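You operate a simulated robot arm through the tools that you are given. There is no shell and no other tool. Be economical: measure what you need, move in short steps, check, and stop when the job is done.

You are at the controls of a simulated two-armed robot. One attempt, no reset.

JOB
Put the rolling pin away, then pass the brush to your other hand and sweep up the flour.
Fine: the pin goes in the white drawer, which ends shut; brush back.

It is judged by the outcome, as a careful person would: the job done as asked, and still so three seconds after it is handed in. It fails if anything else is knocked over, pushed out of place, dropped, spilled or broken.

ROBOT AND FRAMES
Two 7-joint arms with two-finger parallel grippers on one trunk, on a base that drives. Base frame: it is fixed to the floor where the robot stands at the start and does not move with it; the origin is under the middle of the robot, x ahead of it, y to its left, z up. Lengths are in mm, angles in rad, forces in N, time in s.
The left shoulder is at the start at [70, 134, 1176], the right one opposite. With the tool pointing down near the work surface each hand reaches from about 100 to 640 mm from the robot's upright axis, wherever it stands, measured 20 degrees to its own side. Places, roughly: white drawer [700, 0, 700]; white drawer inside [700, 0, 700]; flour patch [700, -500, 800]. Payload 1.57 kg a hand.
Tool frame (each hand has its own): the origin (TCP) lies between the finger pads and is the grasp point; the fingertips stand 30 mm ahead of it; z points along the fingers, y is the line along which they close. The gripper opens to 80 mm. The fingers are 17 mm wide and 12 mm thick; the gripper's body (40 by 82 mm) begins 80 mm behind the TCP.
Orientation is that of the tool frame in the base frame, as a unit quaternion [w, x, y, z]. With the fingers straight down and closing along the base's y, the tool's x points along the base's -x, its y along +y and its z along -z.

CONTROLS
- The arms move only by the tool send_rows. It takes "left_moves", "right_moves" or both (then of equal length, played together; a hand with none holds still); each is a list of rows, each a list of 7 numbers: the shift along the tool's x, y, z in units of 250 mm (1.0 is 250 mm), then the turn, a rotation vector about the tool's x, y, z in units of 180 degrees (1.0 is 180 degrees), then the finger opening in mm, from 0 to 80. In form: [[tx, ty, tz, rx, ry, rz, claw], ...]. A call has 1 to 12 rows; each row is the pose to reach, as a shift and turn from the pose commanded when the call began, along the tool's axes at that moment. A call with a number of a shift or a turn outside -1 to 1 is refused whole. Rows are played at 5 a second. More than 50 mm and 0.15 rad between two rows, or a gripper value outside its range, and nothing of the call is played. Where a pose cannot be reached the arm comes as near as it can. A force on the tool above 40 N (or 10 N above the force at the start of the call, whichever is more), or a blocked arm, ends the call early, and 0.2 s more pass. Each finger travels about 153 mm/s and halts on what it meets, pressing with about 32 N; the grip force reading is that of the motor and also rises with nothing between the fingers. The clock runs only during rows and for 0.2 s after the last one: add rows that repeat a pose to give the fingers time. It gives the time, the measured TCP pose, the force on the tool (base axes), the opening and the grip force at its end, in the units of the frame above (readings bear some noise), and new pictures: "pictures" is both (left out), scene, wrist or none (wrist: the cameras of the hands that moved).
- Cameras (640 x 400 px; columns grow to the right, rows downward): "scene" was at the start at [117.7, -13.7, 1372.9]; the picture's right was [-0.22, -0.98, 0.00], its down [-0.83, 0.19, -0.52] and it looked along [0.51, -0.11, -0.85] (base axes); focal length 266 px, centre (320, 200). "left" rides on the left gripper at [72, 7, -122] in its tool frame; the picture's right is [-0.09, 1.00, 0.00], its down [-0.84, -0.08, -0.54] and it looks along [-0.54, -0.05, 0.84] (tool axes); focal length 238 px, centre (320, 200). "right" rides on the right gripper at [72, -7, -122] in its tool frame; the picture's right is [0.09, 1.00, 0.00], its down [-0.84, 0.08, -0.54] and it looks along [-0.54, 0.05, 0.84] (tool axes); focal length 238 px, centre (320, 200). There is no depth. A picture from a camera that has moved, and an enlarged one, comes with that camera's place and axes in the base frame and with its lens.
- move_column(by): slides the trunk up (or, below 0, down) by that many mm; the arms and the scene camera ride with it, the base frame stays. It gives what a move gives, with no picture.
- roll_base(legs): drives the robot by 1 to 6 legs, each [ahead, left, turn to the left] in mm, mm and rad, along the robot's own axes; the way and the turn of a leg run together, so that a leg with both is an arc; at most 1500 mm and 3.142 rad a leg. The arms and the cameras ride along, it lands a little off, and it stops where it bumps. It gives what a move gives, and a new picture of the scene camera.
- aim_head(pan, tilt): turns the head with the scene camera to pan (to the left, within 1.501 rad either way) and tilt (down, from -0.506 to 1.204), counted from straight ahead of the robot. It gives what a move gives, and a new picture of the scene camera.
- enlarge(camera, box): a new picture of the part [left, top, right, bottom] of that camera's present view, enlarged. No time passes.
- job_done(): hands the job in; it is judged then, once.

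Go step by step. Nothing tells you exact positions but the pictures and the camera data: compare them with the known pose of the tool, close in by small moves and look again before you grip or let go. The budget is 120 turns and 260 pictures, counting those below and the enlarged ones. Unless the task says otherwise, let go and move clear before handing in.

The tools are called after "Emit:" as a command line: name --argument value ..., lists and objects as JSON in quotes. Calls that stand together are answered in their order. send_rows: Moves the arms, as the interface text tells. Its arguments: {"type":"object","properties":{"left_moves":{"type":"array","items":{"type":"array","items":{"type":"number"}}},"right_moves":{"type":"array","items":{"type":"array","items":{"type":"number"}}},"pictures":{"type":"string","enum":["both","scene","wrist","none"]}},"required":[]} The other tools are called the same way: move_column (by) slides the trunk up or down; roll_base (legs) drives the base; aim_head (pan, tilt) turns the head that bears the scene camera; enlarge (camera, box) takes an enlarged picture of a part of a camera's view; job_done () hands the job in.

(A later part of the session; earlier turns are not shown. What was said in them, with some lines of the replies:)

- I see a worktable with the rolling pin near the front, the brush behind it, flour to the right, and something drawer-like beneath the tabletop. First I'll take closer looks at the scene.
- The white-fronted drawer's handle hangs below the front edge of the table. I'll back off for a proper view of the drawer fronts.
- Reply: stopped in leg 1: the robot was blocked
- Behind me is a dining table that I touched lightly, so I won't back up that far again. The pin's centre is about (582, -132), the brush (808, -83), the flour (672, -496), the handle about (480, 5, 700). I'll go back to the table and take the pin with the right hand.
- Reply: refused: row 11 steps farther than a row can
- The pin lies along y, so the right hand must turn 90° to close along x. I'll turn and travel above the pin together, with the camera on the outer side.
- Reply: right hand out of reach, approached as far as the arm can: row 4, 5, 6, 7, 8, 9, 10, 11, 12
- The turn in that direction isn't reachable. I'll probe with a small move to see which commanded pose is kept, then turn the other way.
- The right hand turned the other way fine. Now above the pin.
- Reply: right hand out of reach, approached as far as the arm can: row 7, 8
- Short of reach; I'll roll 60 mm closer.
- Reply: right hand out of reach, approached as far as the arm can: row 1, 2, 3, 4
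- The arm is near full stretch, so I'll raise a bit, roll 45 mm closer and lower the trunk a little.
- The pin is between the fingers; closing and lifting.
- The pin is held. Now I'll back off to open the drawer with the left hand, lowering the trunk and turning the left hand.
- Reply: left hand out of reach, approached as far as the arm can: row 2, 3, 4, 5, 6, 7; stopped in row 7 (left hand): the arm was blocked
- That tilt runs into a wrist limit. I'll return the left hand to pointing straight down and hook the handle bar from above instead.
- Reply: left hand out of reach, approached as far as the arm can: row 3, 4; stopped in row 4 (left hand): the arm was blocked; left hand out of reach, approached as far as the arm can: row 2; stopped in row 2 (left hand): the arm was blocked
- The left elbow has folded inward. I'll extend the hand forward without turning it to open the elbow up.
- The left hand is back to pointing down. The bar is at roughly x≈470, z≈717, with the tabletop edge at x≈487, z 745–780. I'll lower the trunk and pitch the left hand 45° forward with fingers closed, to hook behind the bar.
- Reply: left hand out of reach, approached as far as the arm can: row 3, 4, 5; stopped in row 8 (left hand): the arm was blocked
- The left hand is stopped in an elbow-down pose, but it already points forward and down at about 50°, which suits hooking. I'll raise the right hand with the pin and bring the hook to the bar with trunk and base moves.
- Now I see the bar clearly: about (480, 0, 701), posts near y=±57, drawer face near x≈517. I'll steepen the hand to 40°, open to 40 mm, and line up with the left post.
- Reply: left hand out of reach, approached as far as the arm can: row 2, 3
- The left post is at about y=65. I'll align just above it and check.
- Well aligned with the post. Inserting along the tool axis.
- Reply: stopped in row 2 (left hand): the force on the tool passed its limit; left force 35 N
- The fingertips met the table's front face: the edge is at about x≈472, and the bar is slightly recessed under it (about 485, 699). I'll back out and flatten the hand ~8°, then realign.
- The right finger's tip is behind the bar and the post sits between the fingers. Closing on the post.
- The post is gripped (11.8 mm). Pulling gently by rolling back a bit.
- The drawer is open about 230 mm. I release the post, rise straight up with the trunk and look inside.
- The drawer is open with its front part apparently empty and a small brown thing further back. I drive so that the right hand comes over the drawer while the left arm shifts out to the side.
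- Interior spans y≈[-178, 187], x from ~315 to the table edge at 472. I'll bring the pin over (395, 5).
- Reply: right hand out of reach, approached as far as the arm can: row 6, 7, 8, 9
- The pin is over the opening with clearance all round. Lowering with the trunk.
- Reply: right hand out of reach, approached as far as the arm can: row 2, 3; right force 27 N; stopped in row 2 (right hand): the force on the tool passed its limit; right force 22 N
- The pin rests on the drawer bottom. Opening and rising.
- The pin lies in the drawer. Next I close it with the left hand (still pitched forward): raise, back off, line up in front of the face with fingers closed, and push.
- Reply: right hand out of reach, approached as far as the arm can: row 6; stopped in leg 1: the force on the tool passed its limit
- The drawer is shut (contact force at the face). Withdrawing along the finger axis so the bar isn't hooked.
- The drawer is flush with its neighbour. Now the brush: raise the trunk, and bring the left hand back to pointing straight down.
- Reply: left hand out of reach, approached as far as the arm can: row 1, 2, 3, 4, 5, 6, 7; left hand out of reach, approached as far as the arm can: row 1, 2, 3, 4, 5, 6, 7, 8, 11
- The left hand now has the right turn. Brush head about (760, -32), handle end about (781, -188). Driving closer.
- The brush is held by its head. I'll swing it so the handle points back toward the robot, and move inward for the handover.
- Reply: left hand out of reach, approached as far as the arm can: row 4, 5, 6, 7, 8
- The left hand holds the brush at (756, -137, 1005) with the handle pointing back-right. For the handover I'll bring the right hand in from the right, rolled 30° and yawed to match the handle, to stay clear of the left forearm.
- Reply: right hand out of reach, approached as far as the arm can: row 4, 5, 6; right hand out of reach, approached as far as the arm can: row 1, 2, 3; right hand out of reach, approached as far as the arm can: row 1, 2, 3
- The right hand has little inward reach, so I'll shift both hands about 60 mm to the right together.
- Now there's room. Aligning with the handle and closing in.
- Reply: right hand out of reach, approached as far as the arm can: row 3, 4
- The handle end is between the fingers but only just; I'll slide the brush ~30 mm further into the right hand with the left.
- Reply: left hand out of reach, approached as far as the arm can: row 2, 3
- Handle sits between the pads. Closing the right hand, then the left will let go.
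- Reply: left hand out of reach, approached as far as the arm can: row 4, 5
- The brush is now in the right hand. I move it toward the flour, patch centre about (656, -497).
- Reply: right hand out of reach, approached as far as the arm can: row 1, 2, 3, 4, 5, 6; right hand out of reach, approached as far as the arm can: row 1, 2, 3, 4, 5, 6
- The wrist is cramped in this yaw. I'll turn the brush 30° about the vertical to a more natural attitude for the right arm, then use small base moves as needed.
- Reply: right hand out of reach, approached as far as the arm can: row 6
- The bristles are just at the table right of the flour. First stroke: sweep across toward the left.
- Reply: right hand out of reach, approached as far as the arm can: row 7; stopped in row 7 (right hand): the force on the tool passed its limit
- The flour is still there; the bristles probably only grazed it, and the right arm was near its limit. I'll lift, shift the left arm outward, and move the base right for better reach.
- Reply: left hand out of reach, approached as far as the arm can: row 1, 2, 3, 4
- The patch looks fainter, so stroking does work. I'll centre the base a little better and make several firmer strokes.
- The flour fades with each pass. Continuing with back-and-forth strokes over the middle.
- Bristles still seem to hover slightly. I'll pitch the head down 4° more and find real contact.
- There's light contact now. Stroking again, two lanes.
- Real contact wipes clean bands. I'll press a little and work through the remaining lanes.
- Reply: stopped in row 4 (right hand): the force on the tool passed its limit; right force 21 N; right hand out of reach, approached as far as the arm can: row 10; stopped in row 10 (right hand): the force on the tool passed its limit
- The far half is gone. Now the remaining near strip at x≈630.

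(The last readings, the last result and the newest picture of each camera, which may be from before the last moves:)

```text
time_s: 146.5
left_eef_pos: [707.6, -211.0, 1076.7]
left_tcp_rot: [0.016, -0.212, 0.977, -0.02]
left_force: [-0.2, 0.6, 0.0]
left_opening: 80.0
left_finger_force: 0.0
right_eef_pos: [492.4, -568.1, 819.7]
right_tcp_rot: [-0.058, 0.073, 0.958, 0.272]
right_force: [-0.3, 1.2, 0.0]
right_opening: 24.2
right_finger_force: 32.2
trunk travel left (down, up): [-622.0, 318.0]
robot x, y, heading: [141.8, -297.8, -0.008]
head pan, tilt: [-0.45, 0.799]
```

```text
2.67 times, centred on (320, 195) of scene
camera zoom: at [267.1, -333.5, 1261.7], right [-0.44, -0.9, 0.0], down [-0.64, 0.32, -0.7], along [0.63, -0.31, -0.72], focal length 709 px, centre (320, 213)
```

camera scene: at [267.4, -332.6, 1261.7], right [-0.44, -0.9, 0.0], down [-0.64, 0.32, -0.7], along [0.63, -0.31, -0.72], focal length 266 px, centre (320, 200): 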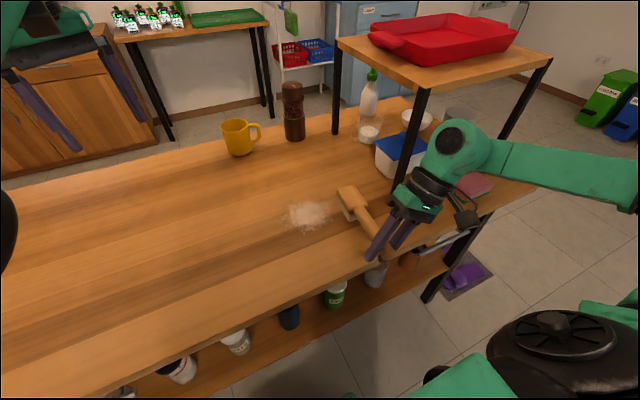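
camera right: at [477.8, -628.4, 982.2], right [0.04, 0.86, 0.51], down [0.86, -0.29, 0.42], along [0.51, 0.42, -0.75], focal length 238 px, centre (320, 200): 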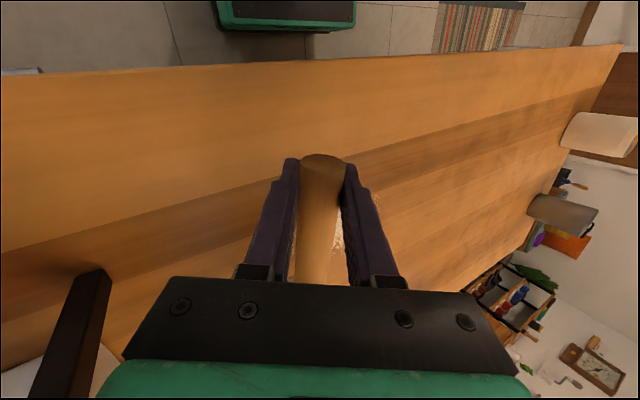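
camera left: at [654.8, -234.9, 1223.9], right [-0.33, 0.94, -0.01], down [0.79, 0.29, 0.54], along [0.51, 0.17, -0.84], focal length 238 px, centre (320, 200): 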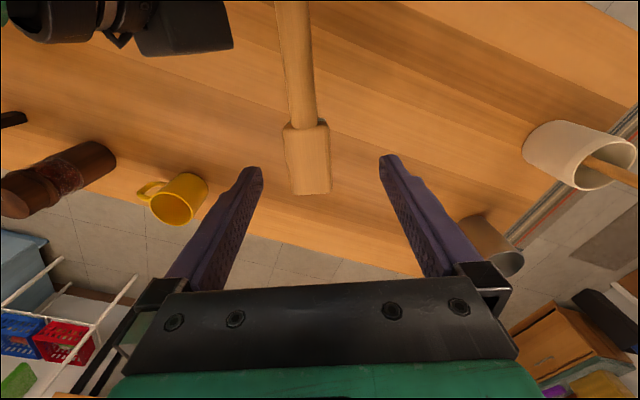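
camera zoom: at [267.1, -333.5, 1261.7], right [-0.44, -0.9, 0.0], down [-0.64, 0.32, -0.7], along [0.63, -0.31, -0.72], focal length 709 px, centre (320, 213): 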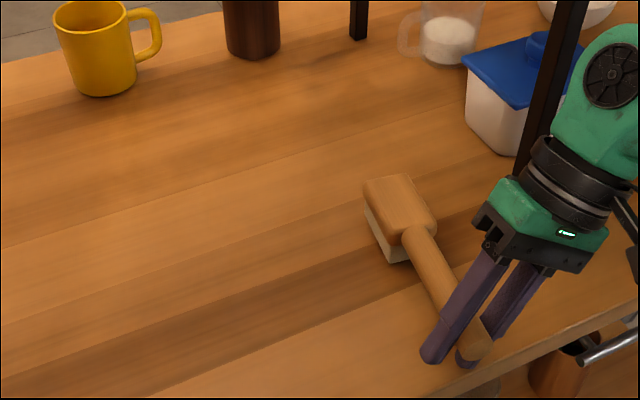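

All the flour is gone. Now return the brush: lift, restore base and trunk to the handover stance, then hand it back to the left hand, which can lay it down as it was.

Emit:
send_rows --right_moves '[[0.026, 0.089, -0.147, 0, 0, 0, 8], [0.052, 0.178, -0.293, 0, 0, 0, 8], [0.0785, 0.267, -0.44, 0, 0, 0, 8]]' --pictures "none"

Emit:
move_column --by 45

Emit:
roll_base --legs '[[35, 54, 0]]'

```text
time_s: 147.3
left_eef_pos: [707.9, -211.1, 1074.9]
left_tcp_rot: [0.017, -0.213, 0.977, -0.019]
left_force: [0.5, 0.7, -0.5]
left_opening: 80.1
left_finger_force: 0.1
right_eef_pos: [492.0, -567.8, 948.9]
right_tcp_rot: [-0.059, 0.074, 0.958, 0.271]
right_force: [0.8, -0.1, 0.4]
right_opening: 24.0
right_finger_force: 31.8
trunk travel left (down, up): [-622.0, 318.0]
robot x, y, heading: [144.0, -294.5, -0.003]
head pan, tilt: [-0.45, 0.799]
```

```text
time_s: 148.2
left_eef_pos: [708.0, -211.4, 1120.6]
left_tcp_rot: [0.017, -0.212, 0.977, -0.02]
left_force: [-0.6, 0.6, -0.3]
left_opening: 80.0
left_finger_force: 0.1
right_eef_pos: [492.7, -567.5, 992.9]
right_tcp_rot: [-0.059, 0.074, 0.958, 0.271]
right_force: [-0.1, -0.5, -0.2]
right_opening: 24.1
right_finger_force: 32.1
trunk travel left (down, up): [-667.0, 273.0]
robot x, y, heading: [144.2, -299.2, -0.006]
head pan, tilt: [-0.45, 0.799]
```

```text
time_s: 149.2
left_eef_pos: [741.3, -156.9, 1122.0]
left_tcp_rot: [0.017, -0.213, 0.977, -0.019]
left_force: [0.0, 0.0, 0.0]
left_opening: 79.9
left_finger_force: 0.0
right_eef_pos: [525.8, -513.7, 993.6]
right_tcp_rot: [-0.057, 0.075, 0.958, 0.272]
right_force: [-0.2, -0.7, -0.4]
right_opening: 24.0
right_finger_force: 31.9
trunk travel left (down, up): [-667.0, 273.0]
robot x, y, heading: [178.2, -242.6, -0.008]
head pan, tilt: [-0.45, 0.799]
camera scene: at [301.1, -280.9, 1306.8], right [-0.44, -0.9, 0.0], down [-0.64, 0.32, -0.7], along [0.63, -0.31, -0.72], focal length 266 px, centre (320, 200)
```

scene: 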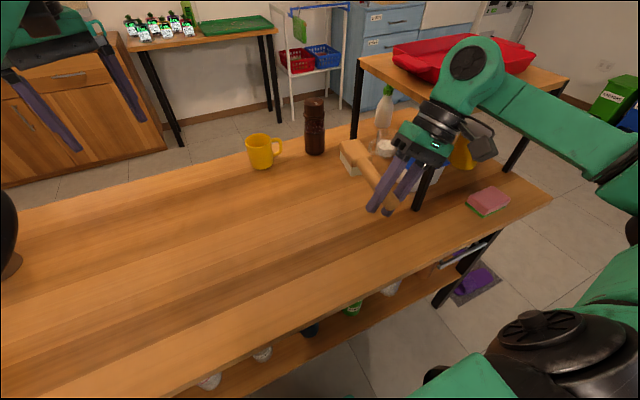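

Emit:
send_rows --right_moves '[[-0.042, 0.136, 0.07, 0, 0, 0, 8], [-0.083, 0.272, 0.139, 0, 0, 0, 8], [-0.125, 0.408, 0.209, 0, 0, 0, 8], [-0.166, 0.544, 0.278, 0, 0, 0, 8], [-0.208, 0.68, 0.348, 0, 0, 0, 8], [-0.208, 0.68, 0.348, 0.0055, 0.0152, -0.043, 8], [-0.208, 0.68, 0.348, 0.0083, 0.0228, -0.0859, 8], [-0.208, 0.68, 0.348, 0.0125, 0.0342, -0.1289, 8], [-0.208, 0.68, 0.348, 0.0166, 0.0456, -0.1718, 8]]' --pictures "none"

Emit:
aim_head --pan 0.0 --tilt 0.8

```text
time_s: 151.2
left_eef_pos: [742.1, -156.7, 1121.0]
left_tcp_rot: [0.018, -0.212, 0.977, -0.02]
left_force: [0.6, 1.0, 0.2]
left_opening: 79.8
left_finger_force: 0.1
right_eef_pos: [601.8, -328.5, 999.4]
right_tcp_rot: [-0.054, -0.205, 0.943, 0.257]
right_force: [-0.7, -0.6, -0.4]
right_opening: 24.4
right_finger_force: 32.0
trunk travel left (down, up): [-667.0, 273.0]
robot x, y, heading: [175.6, -244.9, -0.007]
head pan, tilt: [-0.45, 0.799]
```

```text
time_s: 152.1
left_eef_pos: [742.3, -155.5, 1121.3]
left_tcp_rot: [0.017, -0.212, 0.977, -0.02]
left_force: [-0.8, 0.8, 0.3]
left_opening: 80.0
left_finger_force: 0.1
right_eef_pos: [601.6, -329.2, 999.1]
right_tcp_rot: [-0.054, -0.204, 0.943, 0.256]
right_force: [0.8, -1.7, -1.4]
right_opening: 24.2
right_finger_force: 32.0
trunk travel left (down, up): [-667.0, 273.0]
robot x, y, heading: [178.9, -241.6, -0.007]
head pan, tilt: [0.0, 0.799]
camera scene: at [310.7, -244.0, 1306.7], right [-0.01, -1.0, 0.0], down [-0.72, 0.01, -0.7], along [0.7, -0.01, -0.72], focal length 266 px, centre (320, 200)
```

scene: 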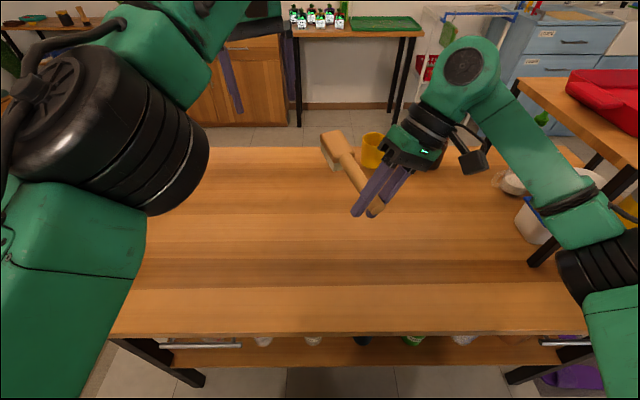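

Emit:
send_rows --right_moves '[[-0.06, 0.045, 0.038, 0, 0, 0, 8], [-0.12, 0.09, 0.077, 0, 0, 0, 8], [-0.182, 0.137, 0.115, 0, 0, 0, 8]]' --pictures "none"

Emit:
send_rows --left_moves '[[0.028, -0.078, 0.0, -0.004, 0.003, 0, 80], [0.056, -0.156, 0.05, -0.008, 0.006, 0, 80], [0.084, -0.234, 0.1, -0.011, 0.0087, 0, 80]]' --pictures "both"

```text
time_s: 152.9
left_eef_pos: [743.7, -155.7, 1119.9]
left_tcp_rot: [0.017, -0.213, 0.977, -0.02]
left_force: [-0.3, 0.1, 0.0]
left_opening: 80.2
left_finger_force: 0.1
right_eef_pos: [624.8, -269.0, 993.0]
right_tcp_rot: [-0.054, -0.205, 0.943, 0.256]
right_force: [0.3, 0.3, -0.2]
right_opening: 24.3
right_finger_force: 32.3
trunk travel left (down, up): [-667.0, 273.0]
robot x, y, heading: [174.8, -241.1, -0.006]
head pan, tilt: [0.0, 0.799]
```

```text
time_s: 153.7
left_eef_pos: [730.3, -197.7, 1101.3]
left_tcp_rot: [0.003, -0.213, 0.977, -0.008]
left_force: [-0.5, 0.9, -0.6]
left_opening: 80.4
left_finger_force: 0.0
left hand out of reach, approached as far as the arm can: row 1, 2, 3
right_eef_pos: [624.6, -270.9, 993.6]
right_tcp_rot: [-0.054, -0.205, 0.943, 0.258]
right_force: [-0.6, 0.3, -1.5]
right_opening: 24.4
right_finger_force: 32.5
trunk travel left (down, up): [-667.0, 273.0]
robot x, y, heading: [176.8, -245.4, -0.006]
head pan, tilt: [0.0, 0.799]
camera scene: at [310.3, -244.4, 1306.8], right [-0.01, -1.0, 0.0], down [-0.72, 0.01, -0.7], along [0.7, 0.0, -0.72], focal length 266 px, centre (320, 200)
camera left: at [661.6, -220.2, 1223.7], right [-0.33, 0.94, -0.02], down [0.79, 0.29, 0.55], along [0.52, 0.17, -0.84], focal length 238 px, centre (320, 200)
```

scene: 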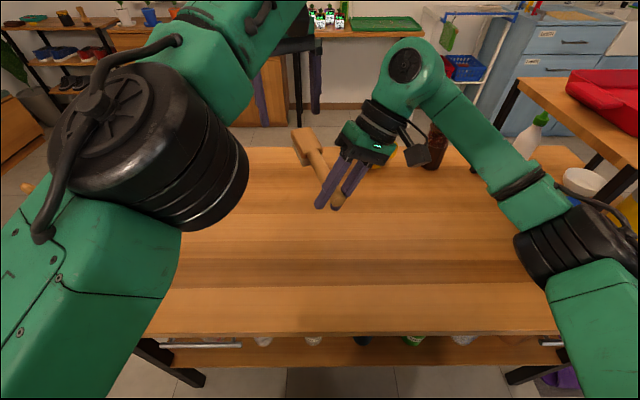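
left: 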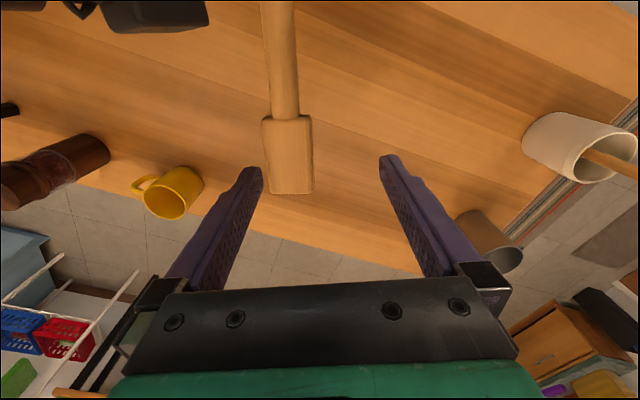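

Emit:
send_rows --left_moves '[[-0.018, -0.057, 0.1, 0, 0, 0, 80], [-0.036, -0.113, 0.2, 0, 0, 0, 80]]' --pictures "wrist"

```text
time_s: 154.3
left_eef_pos: [746.0, -218.4, 1052.4]
left_tcp_rot: [0.0, -0.213, 0.977, -0.006]
left_force: [0.3, -0.4, -0.1]
left_opening: 80.1
left_finger_force: 0.1
left hand out of reach, approached as far as the arm can: row 2
right_eef_pos: [624.3, -271.7, 993.5]
right_tcp_rot: [-0.054, -0.205, 0.943, 0.257]
right_force: [-0.2, -0.1, -0.7]
right_opening: 24.1
right_finger_force: 31.9
trunk travel left (down, up): [-667.0, 273.0]
robot x, y, heading: [177.5, -245.6, -0.011]
head pan, tilt: [0.0, 0.799]
camera left: at [677.7, -241.2, 1173.7], right [-0.33, 0.94, -0.01], down [0.79, 0.28, 0.54], along [0.51, 0.17, -0.84], focal length 238 px, centre (320, 200)
```

left: 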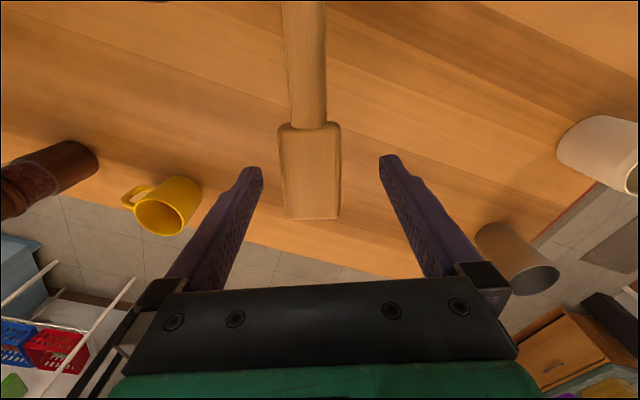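

Emit:
send_rows --left_moves '[[0, -0.02, 0.09, 0, 0, 0, 80], [0, -0.024, 0.18, 0, 0, 0, 80], [0, -0.024, 0.18, 0, 0, 0, 80]]' --pictures "wrist"

```text
time_s: 155.1
left_eef_pos: [749.4, -222.0, 1007.3]
left_tcp_rot: [0.0, -0.213, 0.977, -0.007]
left_force: [0.0, -0.5, 0.6]
left_opening: 80.3
left_finger_force: 0.1
right_eef_pos: [623.1, -268.9, 993.9]
right_tcp_rot: [-0.053, -0.204, 0.943, 0.256]
right_force: [-0.4, -0.6, -0.7]
right_opening: 24.0
right_finger_force: 32.0
trunk travel left (down, up): [-667.0, 273.0]
robot x, y, heading: [178.6, -247.9, -0.012]
head pan, tilt: [0.0, 0.799]
camera left: at [681.3, -244.9, 1128.6], right [-0.33, 0.94, -0.01], down [0.79, 0.28, 0.54], along [0.51, 0.17, -0.84], focal length 238 px, centre (320, 200)
```

left: 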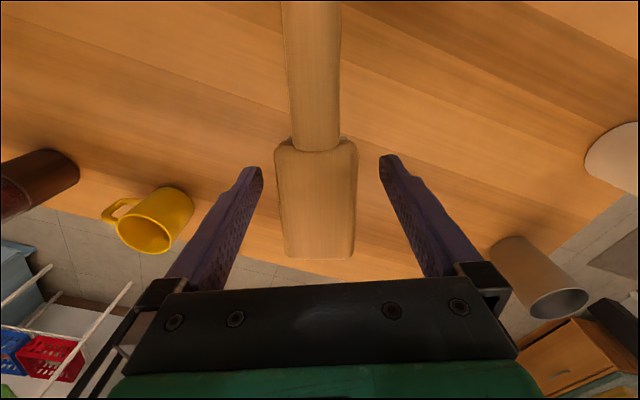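

Emit:
send_rows --left_moves '[[0, 0, 0, 0, 0, 0, 60], [0, 0, 0, 0, 0, 0, 40], [0, 0, 0, 0, 0, 0, 20], [0, 0, 0, 0, 0, 0, 20]]' --pictures "none"

Emit:
send_rows --right_moves '[[0, 0, 0, 0, 0, 0, 40], [0, 0, 0, 0, 0, 0, 60], [0, 0, -0.1, 0, 0, 0, 60], [0, 0, -0.25, 0, 0, 0, 60], [0, -0.1, -0.4, 0, 0, 0, 60], [0.05, -0.25, -0.45, 0, 0, 0, 60], [0.1, -0.4, -0.5, 0, 0, 0, 60]]' --pictures "scene"

Emit:
enlarge --camera "left" --box '[0, 0, 640, 400]'

```text
time_s: 156.1
left_eef_pos: [749.8, -223.6, 1006.9]
left_tcp_rot: [0.0, -0.213, 0.977, -0.006]
left_force: [4.2, -1.7, 0.3]
left_opening: 45.2
left_finger_force: 31.7
right_eef_pos: [624.8, -270.9, 993.5]
right_tcp_rot: [-0.054, -0.204, 0.943, 0.257]
right_force: [-3.8, 1.7, 0.2]
right_opening: 24.3
right_finger_force: 31.8
trunk travel left (down, up): [-667.0, 273.0]
robot x, y, heading: [181.2, -246.4, -0.009]
head pan, tilt: [0.0, 0.799]
```

```text
time_s: 157.7
left_eef_pos: [748.4, -223.7, 1007.7]
left_tcp_rot: [0.0, -0.213, 0.977, -0.006]
left_force: [-0.1, 0.4, 0.1]
left_opening: 44.8
left_finger_force: 31.9
right_eef_pos: [636.1, -402.7, 1049.6]
right_tcp_rot: [-0.054, -0.203, 0.944, 0.256]
right_force: [-0.5, 0.0, -0.9]
right_opening: 60.0
right_finger_force: 0.2
right hand out of reach, approached as far as the arm can: row 6, 7
trunk travel left (down, up): [-667.0, 273.0]
robot x, y, heading: [177.2, -244.0, -0.004]
head pan, tilt: [0.0, 0.799]
camera scene: at [309.6, -245.3, 1306.8], right [-0.01, -1.0, 0.0], down [-0.72, 0.01, -0.7], along [0.7, 0.0, -0.72], focal length 266 px, centre (320, 200)
```

scene: 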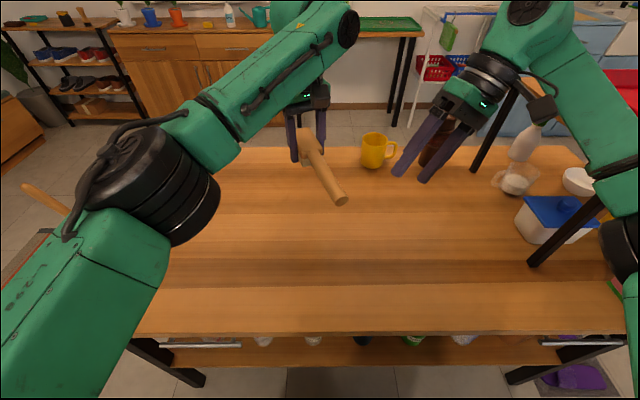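

```text
1.00 times, centred on (320, 200) of left
camera zoom: at [680.7, -246.2, 1129.1], right [-0.33, 0.94, -0.01], down [0.79, 0.28, 0.54], along [0.51, 0.17, -0.84], focal length 238 px, centre (320, 200)
```

zoom: 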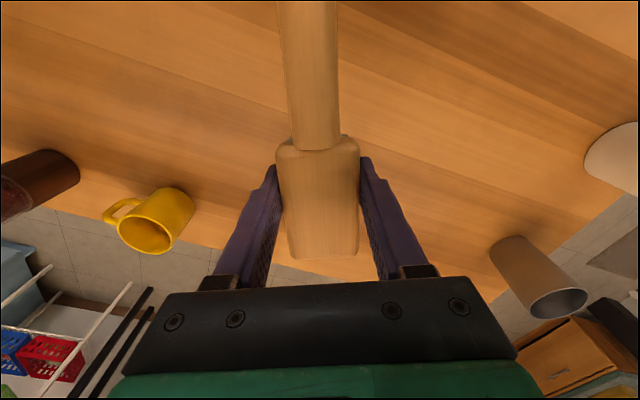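

The brush is back in the left hand. Swinging it to its original heading above its place.

Emit:
send_rows --left_moves '[[-0.049, 0.079, 0.0, 0, 0, -0.0451, 20], [-0.098, 0.158, 0.02, 0, 0, -0.0903, 20], [-0.146, 0.237, 0.05, 0, 0, -0.1354, 20], [-0.195, 0.316, 0.08, 0, 0, -0.1805, 20], [-0.244, 0.395, 0.12, 0, 0, -0.2256, 20], [-0.293, 0.474, 0.16, 0, 0, -0.2708, 20], [-0.341, 0.553, 0.2, 0, 0, -0.316, 20], [-0.39, 0.632, 0.228, 0, 0, -0.3635, 20]]' --pictures "both"

```text
time_s: 159.5
left_eef_pos: [773.7, -36.8, 948.1]
left_tcp_rot: [0.004, 0.709, -0.706, 0.005]
left_force: [0.3, 0.4, 0.1]
left_opening: 44.6
left_finger_force: 31.7
right_eef_pos: [637.2, -401.8, 1048.2]
right_tcp_rot: [-0.054, -0.203, 0.943, 0.257]
right_force: [0.2, -0.5, -0.1]
right_opening: 59.8
right_finger_force: 0.1
trunk travel left (down, up): [-667.0, 273.0]
robot x, y, heading: [179.0, -244.1, -0.01]
head pan, tilt: [0.0, 0.799]
camera scene: at [311.1, -243.2, 1306.7], right [-0.01, -1.0, 0.0], down [-0.72, 0.0, -0.7], along [0.7, -0.01, -0.72], focal length 266 px, centre (320, 200)
camera left: at [767.7, -107.1, 1071.1], right [-1.0, 0.09, 0.0], down [0.07, 0.84, 0.53], along [0.05, 0.53, -0.85], focal length 238 px, centre (320, 200)
```

scene: 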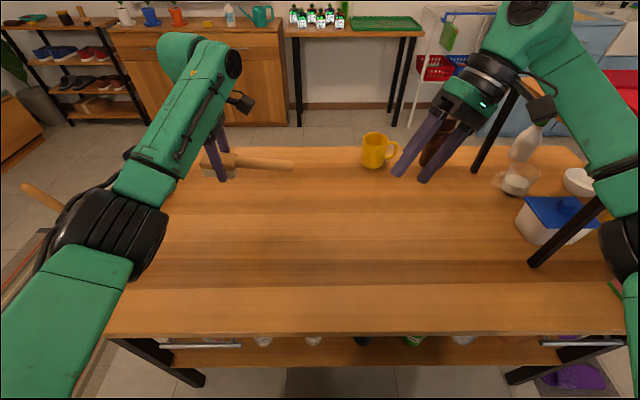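
left: 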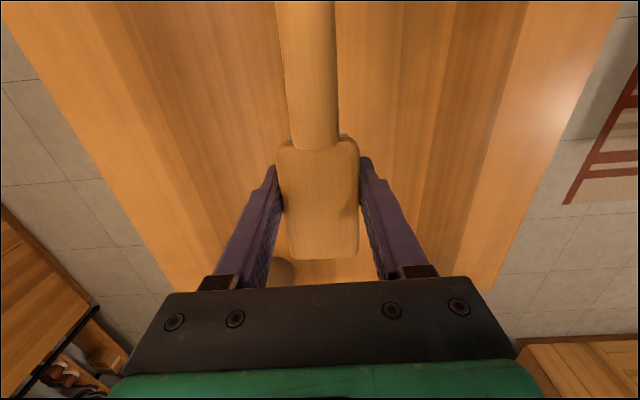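

Emit:
send_rows --left_moves '[[0.018, 0.015, 0.15, 0, 0, 0, 20], [0.036, 0.015, 0.3, 0, 0, 0, 20], [0.036, 0.015, 0.42, 0, 0, 0, 20], [0.036, 0.015, 0.476, 0, 0, 0, 20]]' --pictures "none"

Emit:
send_rows --left_moves '[[0, 0, 0.016, 0, 0, 0, 20], [0, 0, 0.016, 0, 0, 0, 20]]' --pictures "none"

Emit:
send_rows --left_moves '[[0, 0, 0.016, 0, 0, 0, 20], [0, 0, 0.016, 0, 0, 0, 20]]' --pictures "none"

Emit:
enlarge --camera "scene" --box '[160, 120, 360, 245]'

```text
time_s: 160.5
left_eef_pos: [768.2, -47.4, 828.6]
left_tcp_rot: [0.003, 0.707, -0.707, 0.005]
left_force: [-0.2, -1.2, -0.6]
left_opening: 44.5
left_finger_force: 31.8
right_eef_pos: [637.4, -402.2, 1048.5]
right_tcp_rot: [-0.054, -0.204, 0.943, 0.257]
right_force: [0.4, 0.1, 0.4]
right_opening: 59.8
right_finger_force: 0.0
trunk travel left (down, up): [-667.0, 273.0]
robot x, y, heading: [178.6, -245.5, -0.007]
head pan, tilt: [0.0, 0.799]
```

```text
time_s: 161.1
left_eef_pos: [768.4, -48.1, 826.0]
left_tcp_rot: [0.004, 0.707, -0.707, 0.005]
left_force: [0.1, 0.7, 0.5]
left_opening: 44.8
left_finger_force: 32.2
right_eef_pos: [637.7, -401.5, 1048.0]
right_tcp_rot: [-0.053, -0.203, 0.943, 0.256]
right_force: [0.9, -0.5, -0.1]
right_opening: 60.3
right_finger_force: 0.0
trunk travel left (down, up): [-667.0, 273.0]
robot x, y, heading: [181.2, -244.7, -0.008]
head pan, tilt: [0.0, 0.799]
```

```text
time_s: 161.7
left_eef_pos: [768.5, -47.3, 823.7]
left_tcp_rot: [0.004, 0.707, -0.707, 0.005]
left_force: [-0.6, 0.2, -0.5]
left_opening: 44.5
left_finger_force: 31.6
right_eef_pos: [636.4, -403.0, 1049.2]
right_tcp_rot: [-0.053, -0.204, 0.943, 0.257]
right_force: [-0.7, 0.7, -0.5]
right_opening: 59.9
right_finger_force: 0.0
trunk travel left (down, up): [-667.0, 273.0]
robot x, y, heading: [177.3, -240.3, -0.01]
head pan, tilt: [0.0, 0.799]
```

```text
3.20 times, centred on (260, 182) of scene
camera zoom: at [310.7, -243.8, 1306.7], right [-0.01, -1.0, 0.0], down [-0.72, 0.0, -0.7], along [0.7, 0.0, -0.72], focal length 851 px, centre (512, 256)
```

zoom: 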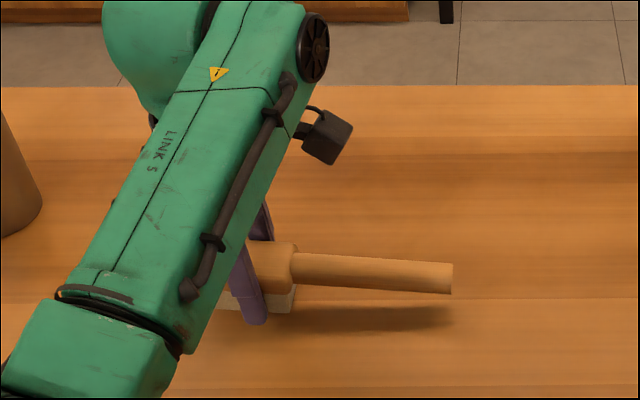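

Emit:
send_rows --left_moves '[[0, 0, 0.016, 0, 0, 0, 20], [0, 0, 0.016, 0, 0, 0, 20]]' --pictures "none"

Emit:
send_rows --left_moves '[[0, 0, 0.014, 0, 0, 0, 20], [0, 0, 0.014, 0, 0, 0, 20]]' --pictures "none"

Emit:
enlarge --camera "scene" --box '[160, 120, 360, 245]'

```text
time_s: 162.3
left_eef_pos: [768.7, -49.6, 818.8]
left_tcp_rot: [0.003, 0.707, -0.707, 0.005]
left_force: [0.8, 0.8, -0.1]
left_opening: 44.6
left_finger_force: 31.6
right_eef_pos: [637.3, -401.9, 1048.3]
right_tcp_rot: [-0.054, -0.203, 0.943, 0.257]
right_force: [1.0, 0.3, -0.1]
right_opening: 59.9
right_finger_force: 0.0
trunk travel left (down, up): [-667.0, 273.0]
robot x, y, heading: [177.3, -242.8, -0.002]
head pan, tilt: [0.0, 0.799]
```

```text
time_s: 162.9
left_eef_pos: [768.4, -49.7, 813.3]
left_tcp_rot: [0.004, 0.708, -0.707, 0.005]
left_force: [-0.1, -0.3, -0.5]
left_opening: 44.3
left_finger_force: 32.1
right_eef_pos: [637.6, -401.6, 1049.2]
right_tcp_rot: [-0.053, -0.203, 0.943, 0.257]
right_force: [-0.1, -0.1, 0.2]
right_opening: 59.9
right_finger_force: 0.1
trunk travel left (down, up): [-667.0, 273.0]
robot x, y, heading: [175.1, -246.2, -0.006]
head pan, tilt: [0.0, 0.799]
```

```text
3.20 times, centred on (260, 182) of scene
camera zoom: at [310.7, -243.7, 1306.7], right [-0.01, -1.0, 0.0], down [-0.72, 0.0, -0.7], along [0.7, 0.0, -0.72], focal length 851 px, centre (512, 256)
```

zoom: 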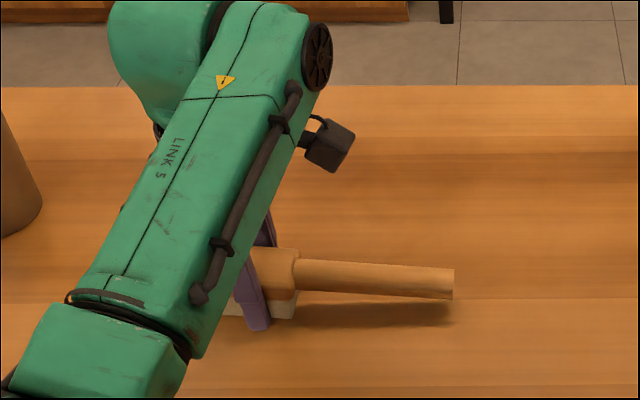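

Emit:
send_rows --left_moves '[[0, 0, 0.008, 0, 0, 0, 20], [0, 0, 0.008, 0, 0, 0, 20]]' --pictures "none"

Emit:
enlarge --camera "left" --box '[160, 0, 480, 200]'

```text
time_s: 163.5
left_eef_pos: [769.4, -49.7, 812.8]
left_tcp_rot: [0.004, 0.707, -0.707, 0.005]
left_force: [-1.3, -0.1, 0.5]
left_opening: 44.7
left_finger_force: 31.7
right_eef_pos: [637.6, -403.1, 1050.4]
right_tcp_rot: [-0.053, -0.204, 0.943, 0.257]
right_force: [0.2, -1.1, 0.0]
right_opening: 60.2
right_finger_force: 0.1
trunk travel left (down, up): [-667.0, 273.0]
robot x, y, heading: [176.9, -244.3, -0.007]
head pan, tilt: [0.0, 0.799]
```

```text
2.00 times, centred on (320, 100) of left
camera zoom: at [763.0, -119.6, 935.3], right [-1.0, 0.09, 0.0], down [0.08, 0.84, 0.53], along [0.05, 0.53, -0.85], focal length 477 px, centre (320, 400)
```

zoom: 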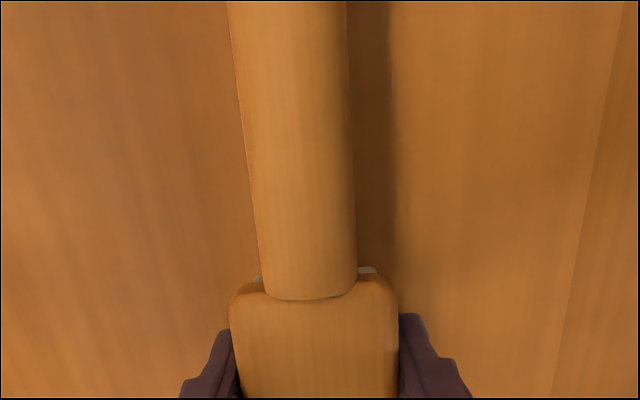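

Emit:
send_rows --left_moves '[[0, 0, 0, 0, 0, 0, 50], [0, 0, 0, 0, 0, 0, 60], [0, 0, 0, 0, 0, 0, 80], [0, 0, -0.1, 0, 0, 0, 80], [0, 0, -0.25, 0, 0, 0, 80], [0, 0, -0.4, 0, 0, 0, 80], [0, 0, -0.55, 0, 0, 0, 80], [0, 0, -0.7, 0, 0, 0, 80]]' --pictures "both"

```text
time_s: 165.3
left_eef_pos: [764.5, -47.2, 987.8]
left_tcp_rot: [-0.003, -0.707, 0.707, -0.005]
left_force: [-0.1, -0.5, 0.3]
left_opening: 80.0
left_finger_force: 0.0
right_eef_pos: [636.7, -401.7, 1048.7]
right_tcp_rot: [-0.052, -0.204, 0.943, 0.257]
right_force: [0.0, -0.3, 1.0]
right_opening: 60.1
right_finger_force: 0.2
trunk travel left (down, up): [-667.0, 273.0]
robot x, y, heading: [177.8, -243.7, -0.01]
head pan, tilt: [0.0, 0.799]
camera scene: at [309.6, -243.8, 1306.7], right [-0.01, -1.0, 0.0], down [-0.72, 0.0, -0.7], along [0.7, 0.0, -0.72], focal length 266 px, centre (320, 200)
camera left: at [759.9, -117.2, 1110.1], right [-1.0, 0.09, 0.0], down [0.08, 0.84, 0.53], along [0.05, 0.53, -0.85], focal length 238 px, centre (320, 200)
```

scene: 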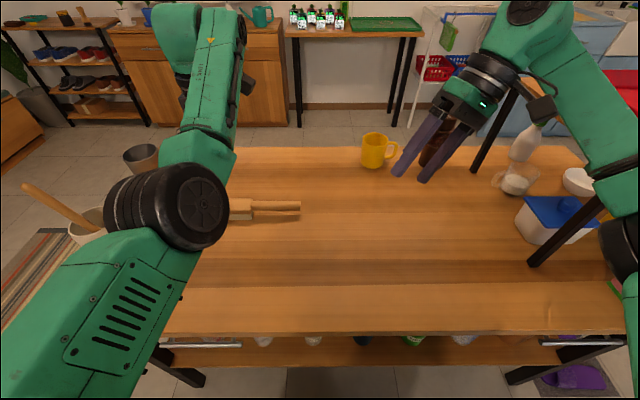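
left: 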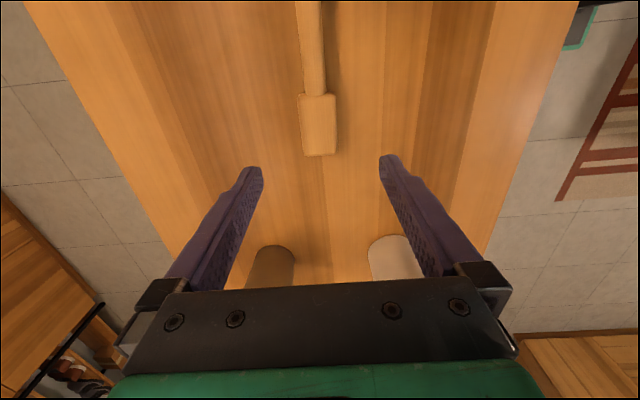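

The brush lies back in its place. I raise and back off, then check everything including the drawer.

Emit:
move_column --by 120

Emit:
roll_base --legs '[[-350, 0, 0]]'

Emit:
aim_head --pan 0.15 --tilt 0.7

Emit:
enlarge --camera "scene" --box '[160, 140, 480, 340]'

```text
time_s: 166.8
left_eef_pos: [767.4, -46.6, 1104.8]
left_tcp_rot: [-0.003, -0.707, 0.707, -0.004]
left_force: [0.1, -0.1, 0.7]
left_opening: 79.7
left_finger_force: 0.1
right_eef_pos: [637.0, -401.8, 1168.8]
right_tcp_rot: [-0.053, -0.203, 0.943, 0.257]
right_force: [-0.2, 0.1, -0.4]
right_opening: 59.9
right_finger_force: 0.0
trunk travel left (down, up): [-787.0, 153.0]
robot x, y, heading: [178.1, -243.7, -0.004]
head pan, tilt: [0.0, 0.799]
```

```text
time_s: 169.1
left_eef_pos: [408.3, -46.5, 1105.3]
left_tcp_rot: [-0.004, -0.705, 0.709, -0.003]
left_force: [0.0, -0.1, 0.8]
left_opening: 80.1
left_finger_force: 0.0
right_eef_pos: [276.3, -400.9, 1167.8]
right_tcp_rot: [-0.053, -0.2, 0.944, 0.257]
right_force: [-0.8, -0.7, 0.2]
right_opening: 59.6
right_finger_force: 0.1
trunk travel left (down, up): [-787.0, 153.0]
robot x, y, heading: [-183.3, -241.4, -0.014]
head pan, tilt: [0.0, 0.799]
camera scene: at [-48.3, -241.1, 1426.5], right [-0.01, -1.0, 0.0], down [-0.72, 0.01, -0.7], along [0.7, -0.01, -0.72], focal length 266 px, centre (320, 200)
```

scene: 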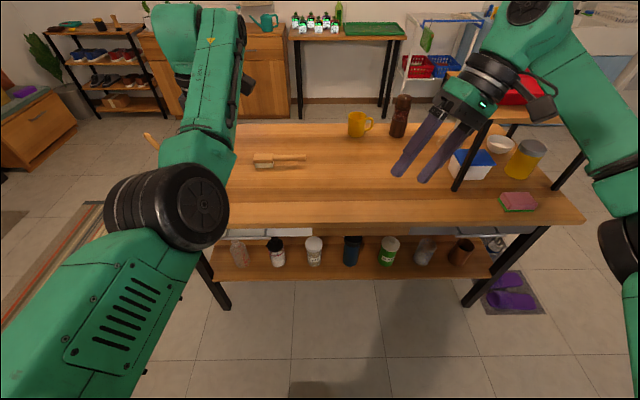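

```text
time_s: 169.8
left_eef_pos: [406.9, -47.1, 1106.2]
left_tcp_rot: [-0.003, -0.705, 0.709, -0.005]
left_force: [0.4, -0.8, 0.0]
left_opening: 79.9
left_finger_force: 0.0
right_eef_pos: [274.6, -401.7, 1169.3]
right_tcp_rot: [-0.052, -0.201, 0.944, 0.257]
right_force: [-0.4, 0.5, 0.2]
right_opening: 59.6
right_finger_force: 0.1
trunk travel left (down, up): [-787.0, 153.0]
robot x, y, heading: [-177.9, -240.2, -0.013]
head pan, tilt: [0.15, 0.7]
camera scene: at [-46.9, -228.5, 1435.0], right [0.14, -0.99, 0.0], down [-0.64, -0.09, -0.76], along [0.76, 0.1, -0.64], focal length 266 px, centre (320, 200)
```

scene: 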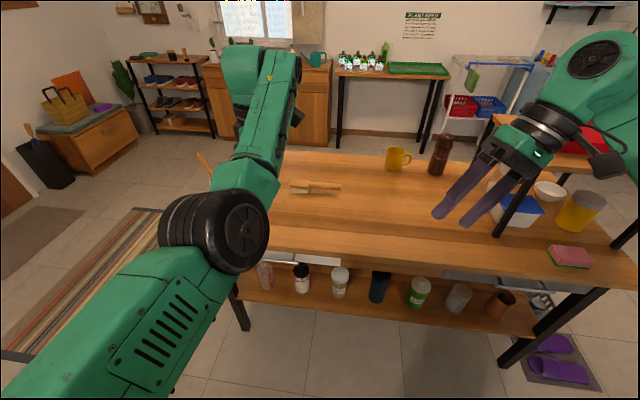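

```text
2.00 times, centred on (320, 240) of scene
camera zoom: at [-46.9, -228.5, 1435.0], right [0.14, -0.99, 0.0], down [-0.64, -0.09, -0.76], along [0.76, 0.1, -0.64], focal length 532 px, centre (320, 120)
```

zoom: 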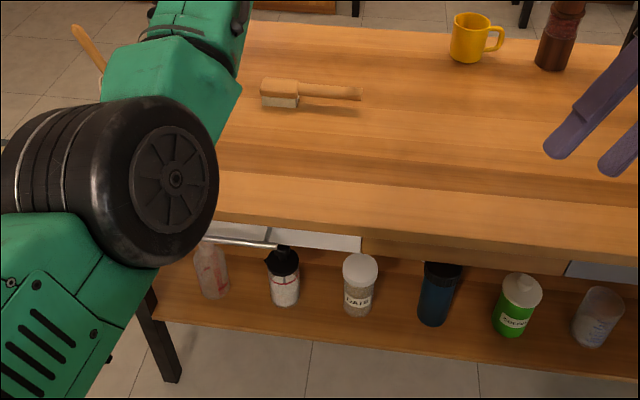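

The table is clear of flour, the brush lies in its place, the drawer is flush and shut with the pin inside, and both hands are empty and clear.

Emit:
job_done

```text
The job is handed in.
```

The rolling pin is in the white drawer, which is shut. I passed the brush from my left hand to my right, swept up all the flour, and laid the brush back where it was.

Early on I backed into the dining table behind me and was stopped by it. Nothing on it looked knocked over, but I didn't check whether it had shifted.
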